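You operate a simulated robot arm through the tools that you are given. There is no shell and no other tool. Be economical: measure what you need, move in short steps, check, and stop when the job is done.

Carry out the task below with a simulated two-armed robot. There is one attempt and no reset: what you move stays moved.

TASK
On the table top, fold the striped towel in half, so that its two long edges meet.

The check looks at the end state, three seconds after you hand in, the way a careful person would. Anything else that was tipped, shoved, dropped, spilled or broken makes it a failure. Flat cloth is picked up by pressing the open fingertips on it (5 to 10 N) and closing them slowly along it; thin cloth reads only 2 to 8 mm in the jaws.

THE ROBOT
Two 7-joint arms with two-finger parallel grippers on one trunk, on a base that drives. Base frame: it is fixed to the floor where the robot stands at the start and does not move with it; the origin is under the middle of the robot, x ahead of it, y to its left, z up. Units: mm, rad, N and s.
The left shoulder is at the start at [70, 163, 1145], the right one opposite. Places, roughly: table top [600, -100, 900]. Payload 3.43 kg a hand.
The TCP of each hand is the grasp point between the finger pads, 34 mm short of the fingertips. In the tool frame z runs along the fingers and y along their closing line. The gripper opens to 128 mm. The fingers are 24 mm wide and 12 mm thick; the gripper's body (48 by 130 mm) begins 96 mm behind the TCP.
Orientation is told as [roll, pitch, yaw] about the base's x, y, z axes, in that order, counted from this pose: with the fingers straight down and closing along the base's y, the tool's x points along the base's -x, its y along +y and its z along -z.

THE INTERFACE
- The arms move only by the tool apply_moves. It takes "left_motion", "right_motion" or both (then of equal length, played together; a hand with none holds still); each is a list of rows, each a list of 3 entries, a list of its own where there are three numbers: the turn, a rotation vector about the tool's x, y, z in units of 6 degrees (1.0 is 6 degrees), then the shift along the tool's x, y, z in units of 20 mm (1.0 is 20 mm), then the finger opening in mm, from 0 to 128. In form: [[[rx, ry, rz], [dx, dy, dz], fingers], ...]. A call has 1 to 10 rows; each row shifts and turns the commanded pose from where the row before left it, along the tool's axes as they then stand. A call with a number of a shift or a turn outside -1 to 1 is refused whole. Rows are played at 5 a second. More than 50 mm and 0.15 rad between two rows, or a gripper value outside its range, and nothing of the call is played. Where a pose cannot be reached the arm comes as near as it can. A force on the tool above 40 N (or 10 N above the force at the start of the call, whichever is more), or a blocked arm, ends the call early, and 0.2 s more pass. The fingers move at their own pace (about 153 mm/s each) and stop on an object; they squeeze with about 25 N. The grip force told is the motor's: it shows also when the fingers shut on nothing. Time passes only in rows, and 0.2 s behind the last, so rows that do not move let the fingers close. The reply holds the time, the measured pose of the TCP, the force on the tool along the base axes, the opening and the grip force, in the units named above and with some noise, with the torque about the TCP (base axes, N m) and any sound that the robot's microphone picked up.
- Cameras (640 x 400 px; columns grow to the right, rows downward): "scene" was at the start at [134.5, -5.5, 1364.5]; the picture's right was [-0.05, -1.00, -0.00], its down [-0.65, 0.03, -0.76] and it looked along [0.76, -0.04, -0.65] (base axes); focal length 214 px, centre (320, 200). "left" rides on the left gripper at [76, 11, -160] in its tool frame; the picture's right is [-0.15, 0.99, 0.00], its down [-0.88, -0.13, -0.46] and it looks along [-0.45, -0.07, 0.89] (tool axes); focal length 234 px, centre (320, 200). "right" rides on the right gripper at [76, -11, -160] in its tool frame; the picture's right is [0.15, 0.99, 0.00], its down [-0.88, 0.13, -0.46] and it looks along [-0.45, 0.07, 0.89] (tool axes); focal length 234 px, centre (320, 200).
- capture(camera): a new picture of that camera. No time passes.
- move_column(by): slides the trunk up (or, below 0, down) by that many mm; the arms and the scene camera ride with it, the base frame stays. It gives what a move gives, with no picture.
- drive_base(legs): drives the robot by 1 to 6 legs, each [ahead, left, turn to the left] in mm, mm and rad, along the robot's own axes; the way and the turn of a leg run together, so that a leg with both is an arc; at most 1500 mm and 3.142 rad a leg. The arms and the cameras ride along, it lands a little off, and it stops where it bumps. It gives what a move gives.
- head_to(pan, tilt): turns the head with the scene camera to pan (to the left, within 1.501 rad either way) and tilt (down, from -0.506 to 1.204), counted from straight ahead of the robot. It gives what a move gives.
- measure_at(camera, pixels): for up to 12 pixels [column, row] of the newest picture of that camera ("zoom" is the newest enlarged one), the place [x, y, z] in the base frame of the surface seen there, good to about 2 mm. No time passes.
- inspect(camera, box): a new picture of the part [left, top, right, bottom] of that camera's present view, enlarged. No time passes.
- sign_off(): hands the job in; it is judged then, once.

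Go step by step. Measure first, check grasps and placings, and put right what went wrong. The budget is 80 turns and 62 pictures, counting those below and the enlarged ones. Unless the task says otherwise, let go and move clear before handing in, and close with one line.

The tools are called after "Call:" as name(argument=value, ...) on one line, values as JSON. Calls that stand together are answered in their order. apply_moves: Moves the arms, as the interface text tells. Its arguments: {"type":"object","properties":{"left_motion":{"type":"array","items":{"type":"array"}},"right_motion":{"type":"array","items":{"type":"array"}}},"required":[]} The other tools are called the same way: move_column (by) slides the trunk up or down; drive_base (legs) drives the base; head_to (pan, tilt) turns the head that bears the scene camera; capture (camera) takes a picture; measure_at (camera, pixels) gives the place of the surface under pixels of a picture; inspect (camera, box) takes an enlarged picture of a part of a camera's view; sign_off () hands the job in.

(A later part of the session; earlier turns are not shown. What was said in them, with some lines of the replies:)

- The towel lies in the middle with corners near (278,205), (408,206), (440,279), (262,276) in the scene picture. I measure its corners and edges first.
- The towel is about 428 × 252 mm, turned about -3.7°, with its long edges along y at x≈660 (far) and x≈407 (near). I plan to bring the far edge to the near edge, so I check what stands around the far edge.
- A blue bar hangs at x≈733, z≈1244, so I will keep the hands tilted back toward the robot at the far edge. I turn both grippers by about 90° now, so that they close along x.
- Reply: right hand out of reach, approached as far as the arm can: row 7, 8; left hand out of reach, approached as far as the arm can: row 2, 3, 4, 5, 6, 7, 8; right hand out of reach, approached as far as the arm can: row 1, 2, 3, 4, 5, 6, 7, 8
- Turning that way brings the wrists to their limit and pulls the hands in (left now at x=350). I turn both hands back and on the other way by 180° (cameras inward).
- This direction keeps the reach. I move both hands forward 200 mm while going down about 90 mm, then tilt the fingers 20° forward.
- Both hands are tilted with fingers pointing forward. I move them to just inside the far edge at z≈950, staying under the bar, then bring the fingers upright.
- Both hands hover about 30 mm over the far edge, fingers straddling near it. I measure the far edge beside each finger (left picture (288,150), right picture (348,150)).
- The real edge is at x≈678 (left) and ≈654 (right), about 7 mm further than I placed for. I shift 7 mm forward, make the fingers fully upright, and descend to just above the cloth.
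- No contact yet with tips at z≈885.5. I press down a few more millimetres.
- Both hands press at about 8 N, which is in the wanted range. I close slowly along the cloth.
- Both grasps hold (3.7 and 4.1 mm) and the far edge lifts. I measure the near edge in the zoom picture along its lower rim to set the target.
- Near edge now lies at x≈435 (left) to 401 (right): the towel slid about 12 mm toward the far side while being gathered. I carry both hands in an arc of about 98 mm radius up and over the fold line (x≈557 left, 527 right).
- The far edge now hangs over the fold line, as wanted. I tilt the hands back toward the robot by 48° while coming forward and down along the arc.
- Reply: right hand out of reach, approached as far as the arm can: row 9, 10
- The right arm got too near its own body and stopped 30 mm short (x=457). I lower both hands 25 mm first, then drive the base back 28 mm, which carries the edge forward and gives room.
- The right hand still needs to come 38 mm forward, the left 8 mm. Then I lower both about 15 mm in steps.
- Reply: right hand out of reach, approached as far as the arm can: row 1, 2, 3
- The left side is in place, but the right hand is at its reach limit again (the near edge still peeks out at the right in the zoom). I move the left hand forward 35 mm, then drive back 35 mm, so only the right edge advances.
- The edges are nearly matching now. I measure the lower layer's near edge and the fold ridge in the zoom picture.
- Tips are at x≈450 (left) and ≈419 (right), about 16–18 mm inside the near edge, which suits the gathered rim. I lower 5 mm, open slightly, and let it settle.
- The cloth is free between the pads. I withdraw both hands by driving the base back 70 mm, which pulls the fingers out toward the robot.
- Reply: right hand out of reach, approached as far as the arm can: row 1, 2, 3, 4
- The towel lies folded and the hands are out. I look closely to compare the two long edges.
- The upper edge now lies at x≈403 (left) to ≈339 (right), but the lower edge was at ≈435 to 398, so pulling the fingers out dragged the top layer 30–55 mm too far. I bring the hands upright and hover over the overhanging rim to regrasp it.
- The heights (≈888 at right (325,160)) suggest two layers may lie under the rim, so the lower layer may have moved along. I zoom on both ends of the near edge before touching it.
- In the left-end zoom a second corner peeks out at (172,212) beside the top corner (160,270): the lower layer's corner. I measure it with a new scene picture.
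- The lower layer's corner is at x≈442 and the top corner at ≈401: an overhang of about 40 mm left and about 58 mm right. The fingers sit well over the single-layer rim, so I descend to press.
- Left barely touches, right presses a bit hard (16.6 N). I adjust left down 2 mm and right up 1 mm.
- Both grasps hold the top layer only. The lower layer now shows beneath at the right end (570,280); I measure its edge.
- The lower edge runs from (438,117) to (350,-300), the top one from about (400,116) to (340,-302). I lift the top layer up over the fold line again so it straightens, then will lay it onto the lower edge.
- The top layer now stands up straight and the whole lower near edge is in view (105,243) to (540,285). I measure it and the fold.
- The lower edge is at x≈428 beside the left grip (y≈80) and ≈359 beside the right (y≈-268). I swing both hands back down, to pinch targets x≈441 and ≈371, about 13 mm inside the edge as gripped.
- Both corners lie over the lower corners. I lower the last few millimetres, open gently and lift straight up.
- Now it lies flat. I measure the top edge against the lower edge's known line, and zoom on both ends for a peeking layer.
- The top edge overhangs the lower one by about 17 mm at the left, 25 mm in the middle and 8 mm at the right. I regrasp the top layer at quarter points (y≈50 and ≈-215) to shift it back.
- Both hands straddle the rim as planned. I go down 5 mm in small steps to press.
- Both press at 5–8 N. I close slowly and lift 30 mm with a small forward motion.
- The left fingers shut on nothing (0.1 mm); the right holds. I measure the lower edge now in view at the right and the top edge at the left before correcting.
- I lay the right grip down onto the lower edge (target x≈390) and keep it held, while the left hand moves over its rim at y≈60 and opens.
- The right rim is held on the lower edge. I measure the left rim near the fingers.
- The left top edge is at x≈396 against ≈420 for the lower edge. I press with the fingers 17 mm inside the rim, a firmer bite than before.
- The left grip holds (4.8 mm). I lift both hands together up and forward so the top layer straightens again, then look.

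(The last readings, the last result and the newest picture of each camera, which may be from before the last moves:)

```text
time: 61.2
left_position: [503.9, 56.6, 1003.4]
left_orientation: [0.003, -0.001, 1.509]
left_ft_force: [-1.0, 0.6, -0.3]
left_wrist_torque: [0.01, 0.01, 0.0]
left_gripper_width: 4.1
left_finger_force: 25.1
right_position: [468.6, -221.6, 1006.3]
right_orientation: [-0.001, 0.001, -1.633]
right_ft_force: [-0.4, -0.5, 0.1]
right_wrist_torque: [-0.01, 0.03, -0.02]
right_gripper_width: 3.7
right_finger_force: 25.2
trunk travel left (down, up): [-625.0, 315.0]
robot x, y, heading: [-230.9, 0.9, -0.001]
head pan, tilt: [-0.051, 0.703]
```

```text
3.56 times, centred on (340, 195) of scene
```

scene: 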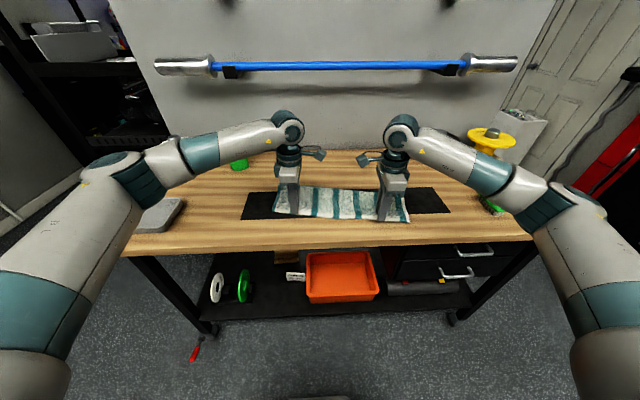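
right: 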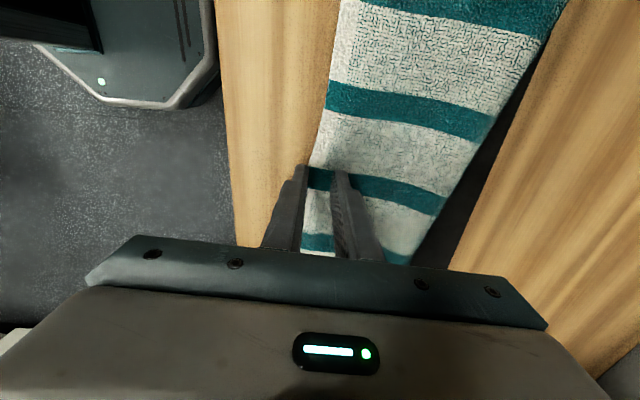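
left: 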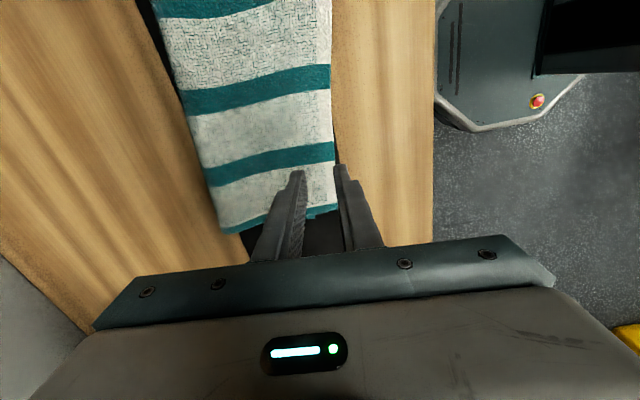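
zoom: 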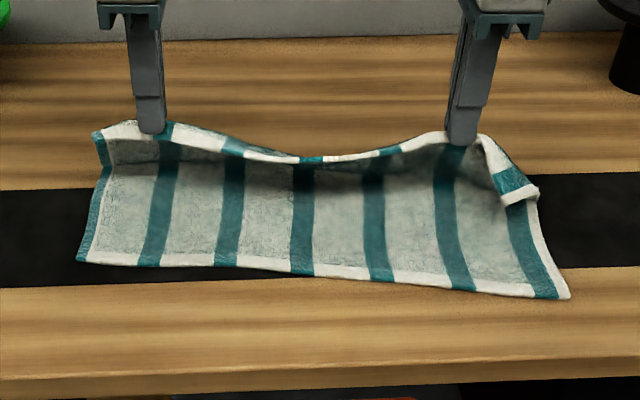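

Call:
measure_at(camera="zoom", pixels=[[80, 260], [110, 262], [140, 264], [180, 264], [230, 265], [290, 272], [350, 277], [410, 282], [450, 287], [500, 292], [565, 297]])

```text
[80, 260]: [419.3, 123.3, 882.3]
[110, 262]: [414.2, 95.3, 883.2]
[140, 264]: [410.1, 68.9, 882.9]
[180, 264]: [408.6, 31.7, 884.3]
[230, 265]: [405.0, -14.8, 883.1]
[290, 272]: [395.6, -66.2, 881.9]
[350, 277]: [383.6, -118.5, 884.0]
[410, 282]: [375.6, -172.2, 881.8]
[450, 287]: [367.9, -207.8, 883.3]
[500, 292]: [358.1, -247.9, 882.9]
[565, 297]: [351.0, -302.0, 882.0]
```

The lower edge passes x≈410 at the left grip and ≈366 at the right. I lay the top down with pinch targets x≈436 and ≈387, allowing for the gathered rim.

Call:
apply_moves(left_motion=[[[0, 0, 0], [0, 0.7, 0.3], 0], [[0, 0, 0], [0, 0.7, 0.5], 0], [[0, 0, 0], [0, 0.65, 0.65], 0], [[0, 0, 0], [0, 0.55, 0.8], 0], [[0, 0, 0], [0, 0.45, 0.9], 0], [[0, 0, 0], [0, 0.35, 0.85], 0], [[0, 0, 0], [0, 0, 0], 0]], right_motion=[[[0, 0, 0], [0, -0.85, 0.3], 0], [[0, 0, 0], [0, -0.8, 0.5], 0], [[0, 0, 0], [0, -0.75, 0.65], 0], [[0, 0, 0], [0, -0.65, 0.8], 0], [[0, 0, 0], [0, -0.55, 0.9], 0], [[0, 0, 0], [0, -0.48, 0.95], 0], [[0, 0, 0], [0, 0, 0], 0]])

Call:
apply_moves(left_motion=[[[0, 0, 0], [0, 0, 0], 4], [[0, 0, 0], [0, 0, 0], 8], [[0, 0, 0], [0, 0, 0], 12], [[0, 0, 0], [0, 0, -0.2], 16], [[0, 0, 0], [0, 0, -0.5], 18], [[0, 0, 0], [0, 0, -0.8], 18], [[0, 0, 0], [0, 0, -1], 18], [[0, 0, 0], [0, 0, -1], 18], [[0, 0, 0], [0, 0, -1], 18], [[0, 0, 0], [0, 0, -1], 18]], right_motion=[[[0, 0, 0], [0, 0, 0], 4], [[0, 0, 0], [0, 0, 0], 8], [[0, 0, 0], [0, 0, 0], 12], [[0, 0, 0], [0, 0, -0.2], 16], [[0, 0, 0], [0, 0, -0.5], 18], [[0, 0, 0], [0, 0, -0.8], 18], [[0, 0, 0], [0, 0, -1], 18], [[0, 0, 0], [0, 0, -1], 18], [[0, 0, 0], [0, 0, -1], 18], [[0, 0, 0], [0, 0, -1], 18]])

Call:
inspect(camera="scene", box=[255, 165, 425, 245])

```text
time: 62.8
left_position: [434.6, 59.6, 923.4]
left_orientation: [-0.001, 0.0, 1.51]
left_ft_force: [0.2, -0.6, 0.7]
left_wrist_torque: [0.01, -0.04, 0.01]
left_gripper_width: 3.8
left_finger_force: 25.3
right_position: [387.2, -215.0, 925.7]
right_orientation: [-0.001, 0.0, -1.632]
right_ft_force: [-0.1, 0.1, 0.6]
right_wrist_torque: [0.0, -0.01, -0.03]
right_gripper_width: 3.9
right_finger_force: 25.0
trunk travel left (down, up): [-625.0, 315.0]
robot x, y, heading: [-227.8, 1.7, 0.0]
head pan, tilt: [-0.051, 0.703]
```

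```text
time: 65.0
left_position: [434.0, 58.9, 1034.1]
left_orientation: [0.0, 0.001, 1.509]
left_ft_force: [0.0, -0.5, -0.4]
left_wrist_torque: [-0.01, 0.01, 0.0]
left_gripper_width: 17.8
left_finger_force: 0.1
right_position: [385.2, -213.9, 1037.5]
right_orientation: [0.001, 0.001, -1.633]
right_ft_force: [-0.7, 0.3, -1.1]
right_wrist_torque: [0.01, 0.01, -0.02]
right_gripper_width: 18.1
right_finger_force: 0.1
trunk travel left (down, up): [-625.0, 315.0]
robot x, y, heading: [-231.1, -0.1, 0.002]
head pan, tilt: [-0.051, 0.703]
```

```text
3.76 times, centred on (340, 205) of scene
```

zoom: 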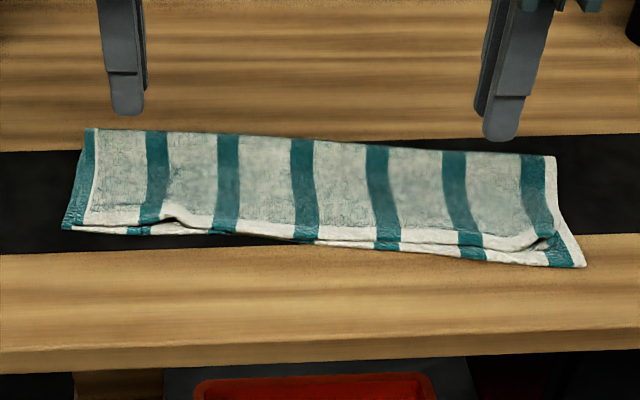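

The edges now nearly match along the left and middle; at the right the top rim stops short and its corner at (550,238) looks curled. I measure both rims.

Call:
measure_at(camera="zoom", pixels=[[583, 265], [520, 262], [480, 260], [440, 254], [385, 249], [520, 250], [480, 245], [440, 242], [385, 240], [548, 243], [556, 236], [300, 240]])

Call:
inspect(camera="scene", box=[360, 195, 420, 240])

Call:
inspect(camera="scene", box=[268, 195, 348, 240])

```text
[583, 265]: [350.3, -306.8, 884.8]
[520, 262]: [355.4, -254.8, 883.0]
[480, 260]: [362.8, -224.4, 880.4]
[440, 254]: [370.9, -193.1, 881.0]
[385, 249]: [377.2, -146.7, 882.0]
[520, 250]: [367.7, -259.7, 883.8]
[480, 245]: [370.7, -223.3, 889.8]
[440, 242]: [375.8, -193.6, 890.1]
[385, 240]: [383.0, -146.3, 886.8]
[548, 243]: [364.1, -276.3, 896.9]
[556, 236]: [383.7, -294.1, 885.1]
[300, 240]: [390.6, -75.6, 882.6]
```

```text
8.89 times, centred on (390, 218) of scene
```

zoom: 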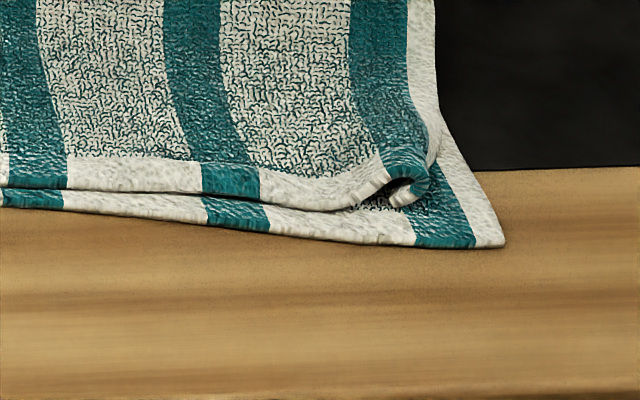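

```text
8.00 times, centred on (308, 218) of scene
```

zoom: 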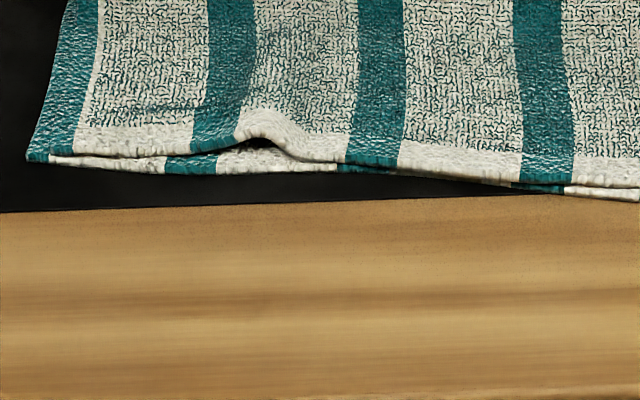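

Edges match within about 10 mm, but the right corner of the top layer is curled under at (400,190) in the zoom. With the right hand I straddle that roll at about (376,-280) and pick it up to unroll the corner.

Call:
apply_moves(right_motion=[[[0, 0, 0], [-0.83, -0.06, 0], 36], [[0, 0, 0], [-0.83, -0.06, 0], 36], [[0, 0, 0], [-0.83, -0.06, 0], 36], [[0, 0, 0], [-0.83, -0.06, 0], 36], [[0, 0, 0], [0, 0, 1], 36], [[0, 0, 0], [0, 0, 1], 36], [[0, 0, 0], [0, 0, 1], 36], [[0, 0, 0], [0, 0, 1], 36], [[0, 0, 0], [0, 0, 1], 36], [[0, 0, 0], [0, 0, 0.6], 36]])

Call:
capture(camera="right")

```text
time: 67.2
left_position: [435.5, 60.3, 1033.5]
left_orientation: [0.0, 0.001, 1.508]
left_ft_force: [0.3, -0.4, 0.4]
left_wrist_torque: [-0.04, -0.03, 0.0]
left_gripper_width: 18.2
left_finger_force: 0.0
right_position: [378.0, -280.0, 923.1]
right_orientation: [-0.001, 0.0, -1.633]
right_ft_force: [0.7, -0.1, 0.4]
right_wrist_torque: [0.01, -0.03, 0.0]
right_gripper_width: 36.0
right_finger_force: 0.2
trunk travel left (down, up): [-625.0, 315.0]
robot x, y, heading: [-227.5, -3.1, 0.001]
head pan, tilt: [-0.051, 0.703]
```

```text
5 pictures are left
```

right: 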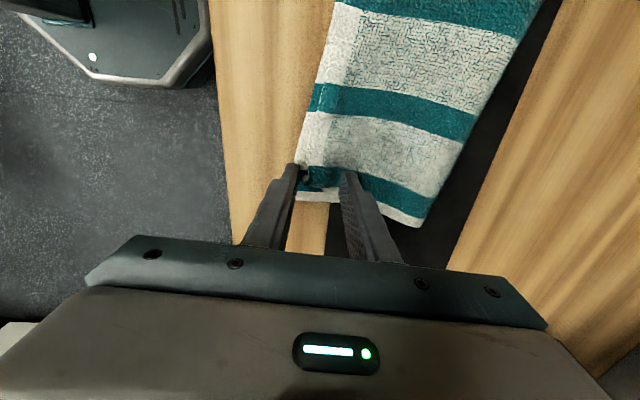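

The fingers straddle the roll. I close slowly with a slight downward press, then lift 60 mm.

Call:
apply_moves(right_motion=[[[0, 0, 0], [0, 0, 0.1], 32], [[0, 0, 0], [0, 0, 0], 28], [[0, 0, 0], [0, 0, 0], 24], [[0, 0, 0], [0, 0, 0], 20], [[0, 0, 0], [0, 0, 0], 16], [[0, 0, 0], [0, 0, 0], 12], [[0, 0, 0], [0, 0, 0], 8], [[0, 0, 0], [0, 0, 0], 4], [[0, 0, 0], [0, 0, 0], 0], [[0, 0, 0], [0, 0, 0], 0]])

Call:
apply_moves(right_motion=[[[0, 0, 0], [0, 0.1, -0.8], 0], [[0, 0, 0], [0, 0.1, -1], 0], [[0, 0, 0], [0, 0.1, -1], 0], [[0, 0, 0], [0, 0.1, -0.8], 0], [[0, 0, 0], [0, 0, 0], 0]])

Call:
inspect(camera="scene", box=[330, 170, 430, 240])

```text
time: 69.4
left_position: [435.3, 59.9, 1032.2]
left_orientation: [0.0, 0.001, 1.51]
left_ft_force: [-0.6, -0.1, -0.7]
left_wrist_torque: [0.04, -0.01, 0.0]
left_gripper_width: 18.0
left_finger_force: 0.1
right_position: [377.8, -280.2, 921.2]
right_orientation: [0.0, 0.001, -1.632]
right_ft_force: [0.2, 0.1, 1.4]
right_wrist_torque: [-0.01, -0.02, -0.02]
right_gripper_width: 4.4
right_finger_force: 24.6
trunk travel left (down, up): [-625.0, 315.0]
robot x, y, heading: [-230.3, 2.1, 0.001]
head pan, tilt: [-0.051, 0.703]
```

```text
time: 70.6
left_position: [436.4, 58.4, 1032.4]
left_orientation: [0.002, 0.001, 1.511]
left_ft_force: [-0.2, 0.0, -0.7]
left_wrist_torque: [0.03, 0.03, -0.01]
left_gripper_width: 17.8
left_finger_force: 0.1
right_position: [385.9, -281.8, 994.3]
right_orientation: [-0.001, 0.001, -1.631]
right_ft_force: [-0.2, -0.1, -1.1]
right_wrist_torque: [0.01, -0.04, -0.01]
right_gripper_width: 4.5
right_finger_force: 24.8
trunk travel left (down, up): [-625.0, 315.0]
robot x, y, heading: [-231.1, -1.5, 0.003]
head pan, tilt: [-0.051, 0.703]
```

```text
5.71 times, centred on (380, 205) of scene
```

zoom: 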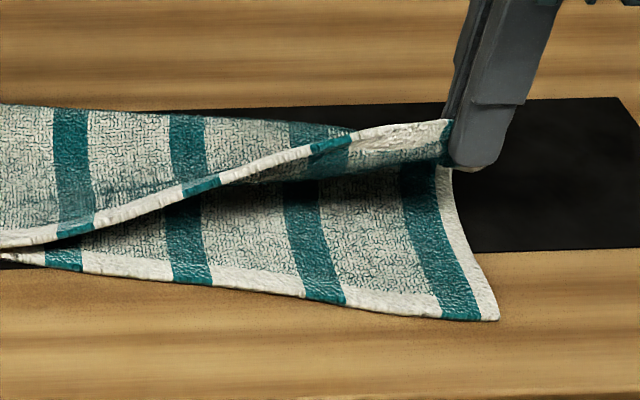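

The corner unrolled and the pinch holds the rim itself. I lower it along a slightly taut arc to x≈363, y≈-283, over the lower corner, and release.

Call:
apply_moves(right_motion=[[[0, 0, 0], [-0.05, -0.3, 0.75], 0], [[0, 0, 0], [-0.05, -0.3, 0.75], 0], [[0, 0, 0], [-0.05, -0.3, 0.6], 0], [[0, 0, 0], [-0.05, -0.25, 0.6], 0], [[0, 0, 0], [0, -0.05, 0.4], 0], [[0, 0, 0], [0, 0, 0.35], 0], [[0, 0, 0], [0, 0, 0], 0]])

Call:
inspect(camera="scene", box=[340, 180, 430, 240])

```text
time: 72.2
left_position: [436.1, 59.0, 1033.3]
left_orientation: [-0.001, 0.0, 1.51]
left_ft_force: [1.1, -0.3, -0.3]
left_wrist_torque: [0.0, 0.04, 0.0]
left_gripper_width: 17.9
left_finger_force: 0.2
right_position: [362.4, -283.7, 926.4]
right_orientation: [0.001, 0.001, -1.633]
right_ft_force: [-0.6, -0.2, 0.2]
right_wrist_torque: [0.01, -0.04, 0.03]
right_gripper_width: 4.6
right_finger_force: 24.9
trunk travel left (down, up): [-625.0, 315.0]
robot x, y, heading: [-230.1, -1.8, 0.003]
head pan, tilt: [-0.051, 0.703]
```

```text
6.67 times, centred on (385, 210) of scene
```

zoom: 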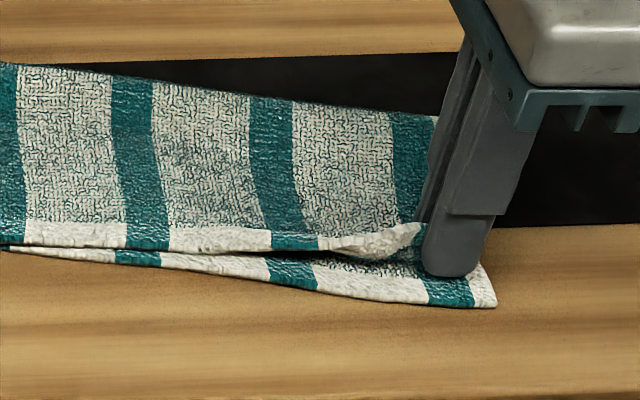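

The rim is still slightly inside the lower edge. I pull 8 mm more outward, then open and lift straight up.

Call:
apply_moves(right_motion=[[[0, 0, 0], [-0.1, -0.2, 0], 0], [[0, 0, 0], [-0.1, -0.2, 0.1], 0], [[0, 0, 0], [0, 0, 0], 5], [[0, 0, 0], [0, 0, 0], 10], [[0, 0, 0], [0, 0, -0.2], 16], [[0, 0, 0], [0, 0, -0.6], 20], [[0, 0, 0], [0, 0, -1], 20], [[0, 0, 0], [0, 0, -1], 20], [[0, 0, 0], [0, 0, -1], 20], [[0, 0, 0], [0, 0, -1], 20]])

Call:
inspect(camera="scene", box=[262, 180, 422, 240])

```text
time: 74.4
left_position: [436.2, 59.5, 1033.7]
left_orientation: [-0.001, 0.0, 1.51]
left_ft_force: [0.6, 0.3, -0.6]
left_wrist_torque: [-0.01, 0.02, 0.03]
left_gripper_width: 17.7
left_finger_force: 0.1
right_position: [354.8, -288.1, 1019.2]
right_orientation: [0.0, 0.0, -1.631]
right_ft_force: [0.0, 0.2, 0.0]
right_wrist_torque: [-0.03, -0.03, 0.0]
right_gripper_width: 20.0
right_finger_force: 0.1
trunk travel left (down, up): [-625.0, 315.0]
robot x, y, heading: [-233.8, 0.5, 0.007]
head pan, tilt: [-0.051, 0.703]
```

```text
4.00 times, centred on (342, 210) of scene
```

zoom: 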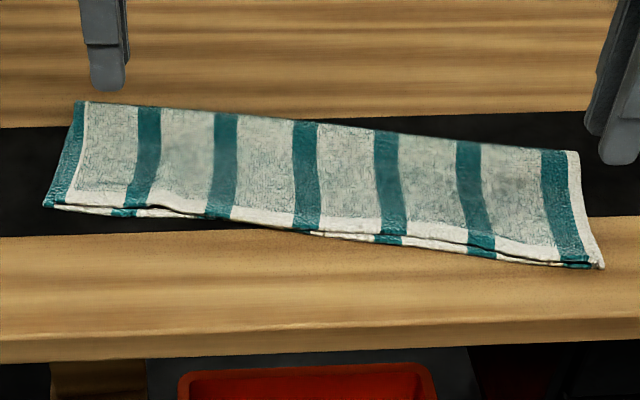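

The right corner is flat on the lower corner, and the two long edges meet within a few millimetres along the whole length (45,205) to (600,267). I raise both hands clear.

Call:
apply_moves(left_motion=[[[0, 0, 0], [0, 0, -1], 18], [[0, 0, 0], [0, 0, -1], 18], [[0, 0, 0], [0, 0, -1], 18]], right_motion=[[[0, 0, 0], [0, 0, -1], 20], [[0, 0, 0], [0, 0, -1], 20], [[0, 0, 0], [0, 0, -1], 20]])

Call:
capture(camera="scene")

```text
time: 75.2
left_position: [434.5, 59.8, 1093.8]
left_orientation: [0.0, 0.0, 1.508]
left_ft_force: [0.6, -0.3, -0.1]
left_wrist_torque: [0.0, -0.02, -0.03]
left_gripper_width: 18.0
left_finger_force: 0.0
right_position: [353.2, -287.3, 1079.6]
right_orientation: [0.0, 0.0, -1.633]
right_ft_force: [-0.2, -0.4, -0.2]
right_wrist_torque: [0.04, -0.04, 0.02]
right_gripper_width: 20.1
right_finger_force: 0.1
trunk travel left (down, up): [-625.0, 315.0]
robot x, y, heading: [-229.5, -0.1, -0.0]
head pan, tilt: [-0.051, 0.703]
```

```text
1 pictures are left
```

scene: 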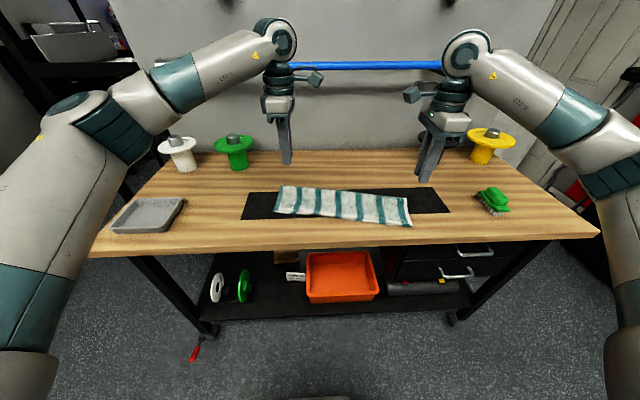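

The towel lies folded in half on the table, the hands are clear and nothing else in view has moved, so I hand in.

Call:
sign_off()

```text
The job is handed in.
```

The striped towel is folded in half on the table top. Its two long edges meet to within about 10 mm, it sits slightly turned from where it started, and nothing else in view was moved.
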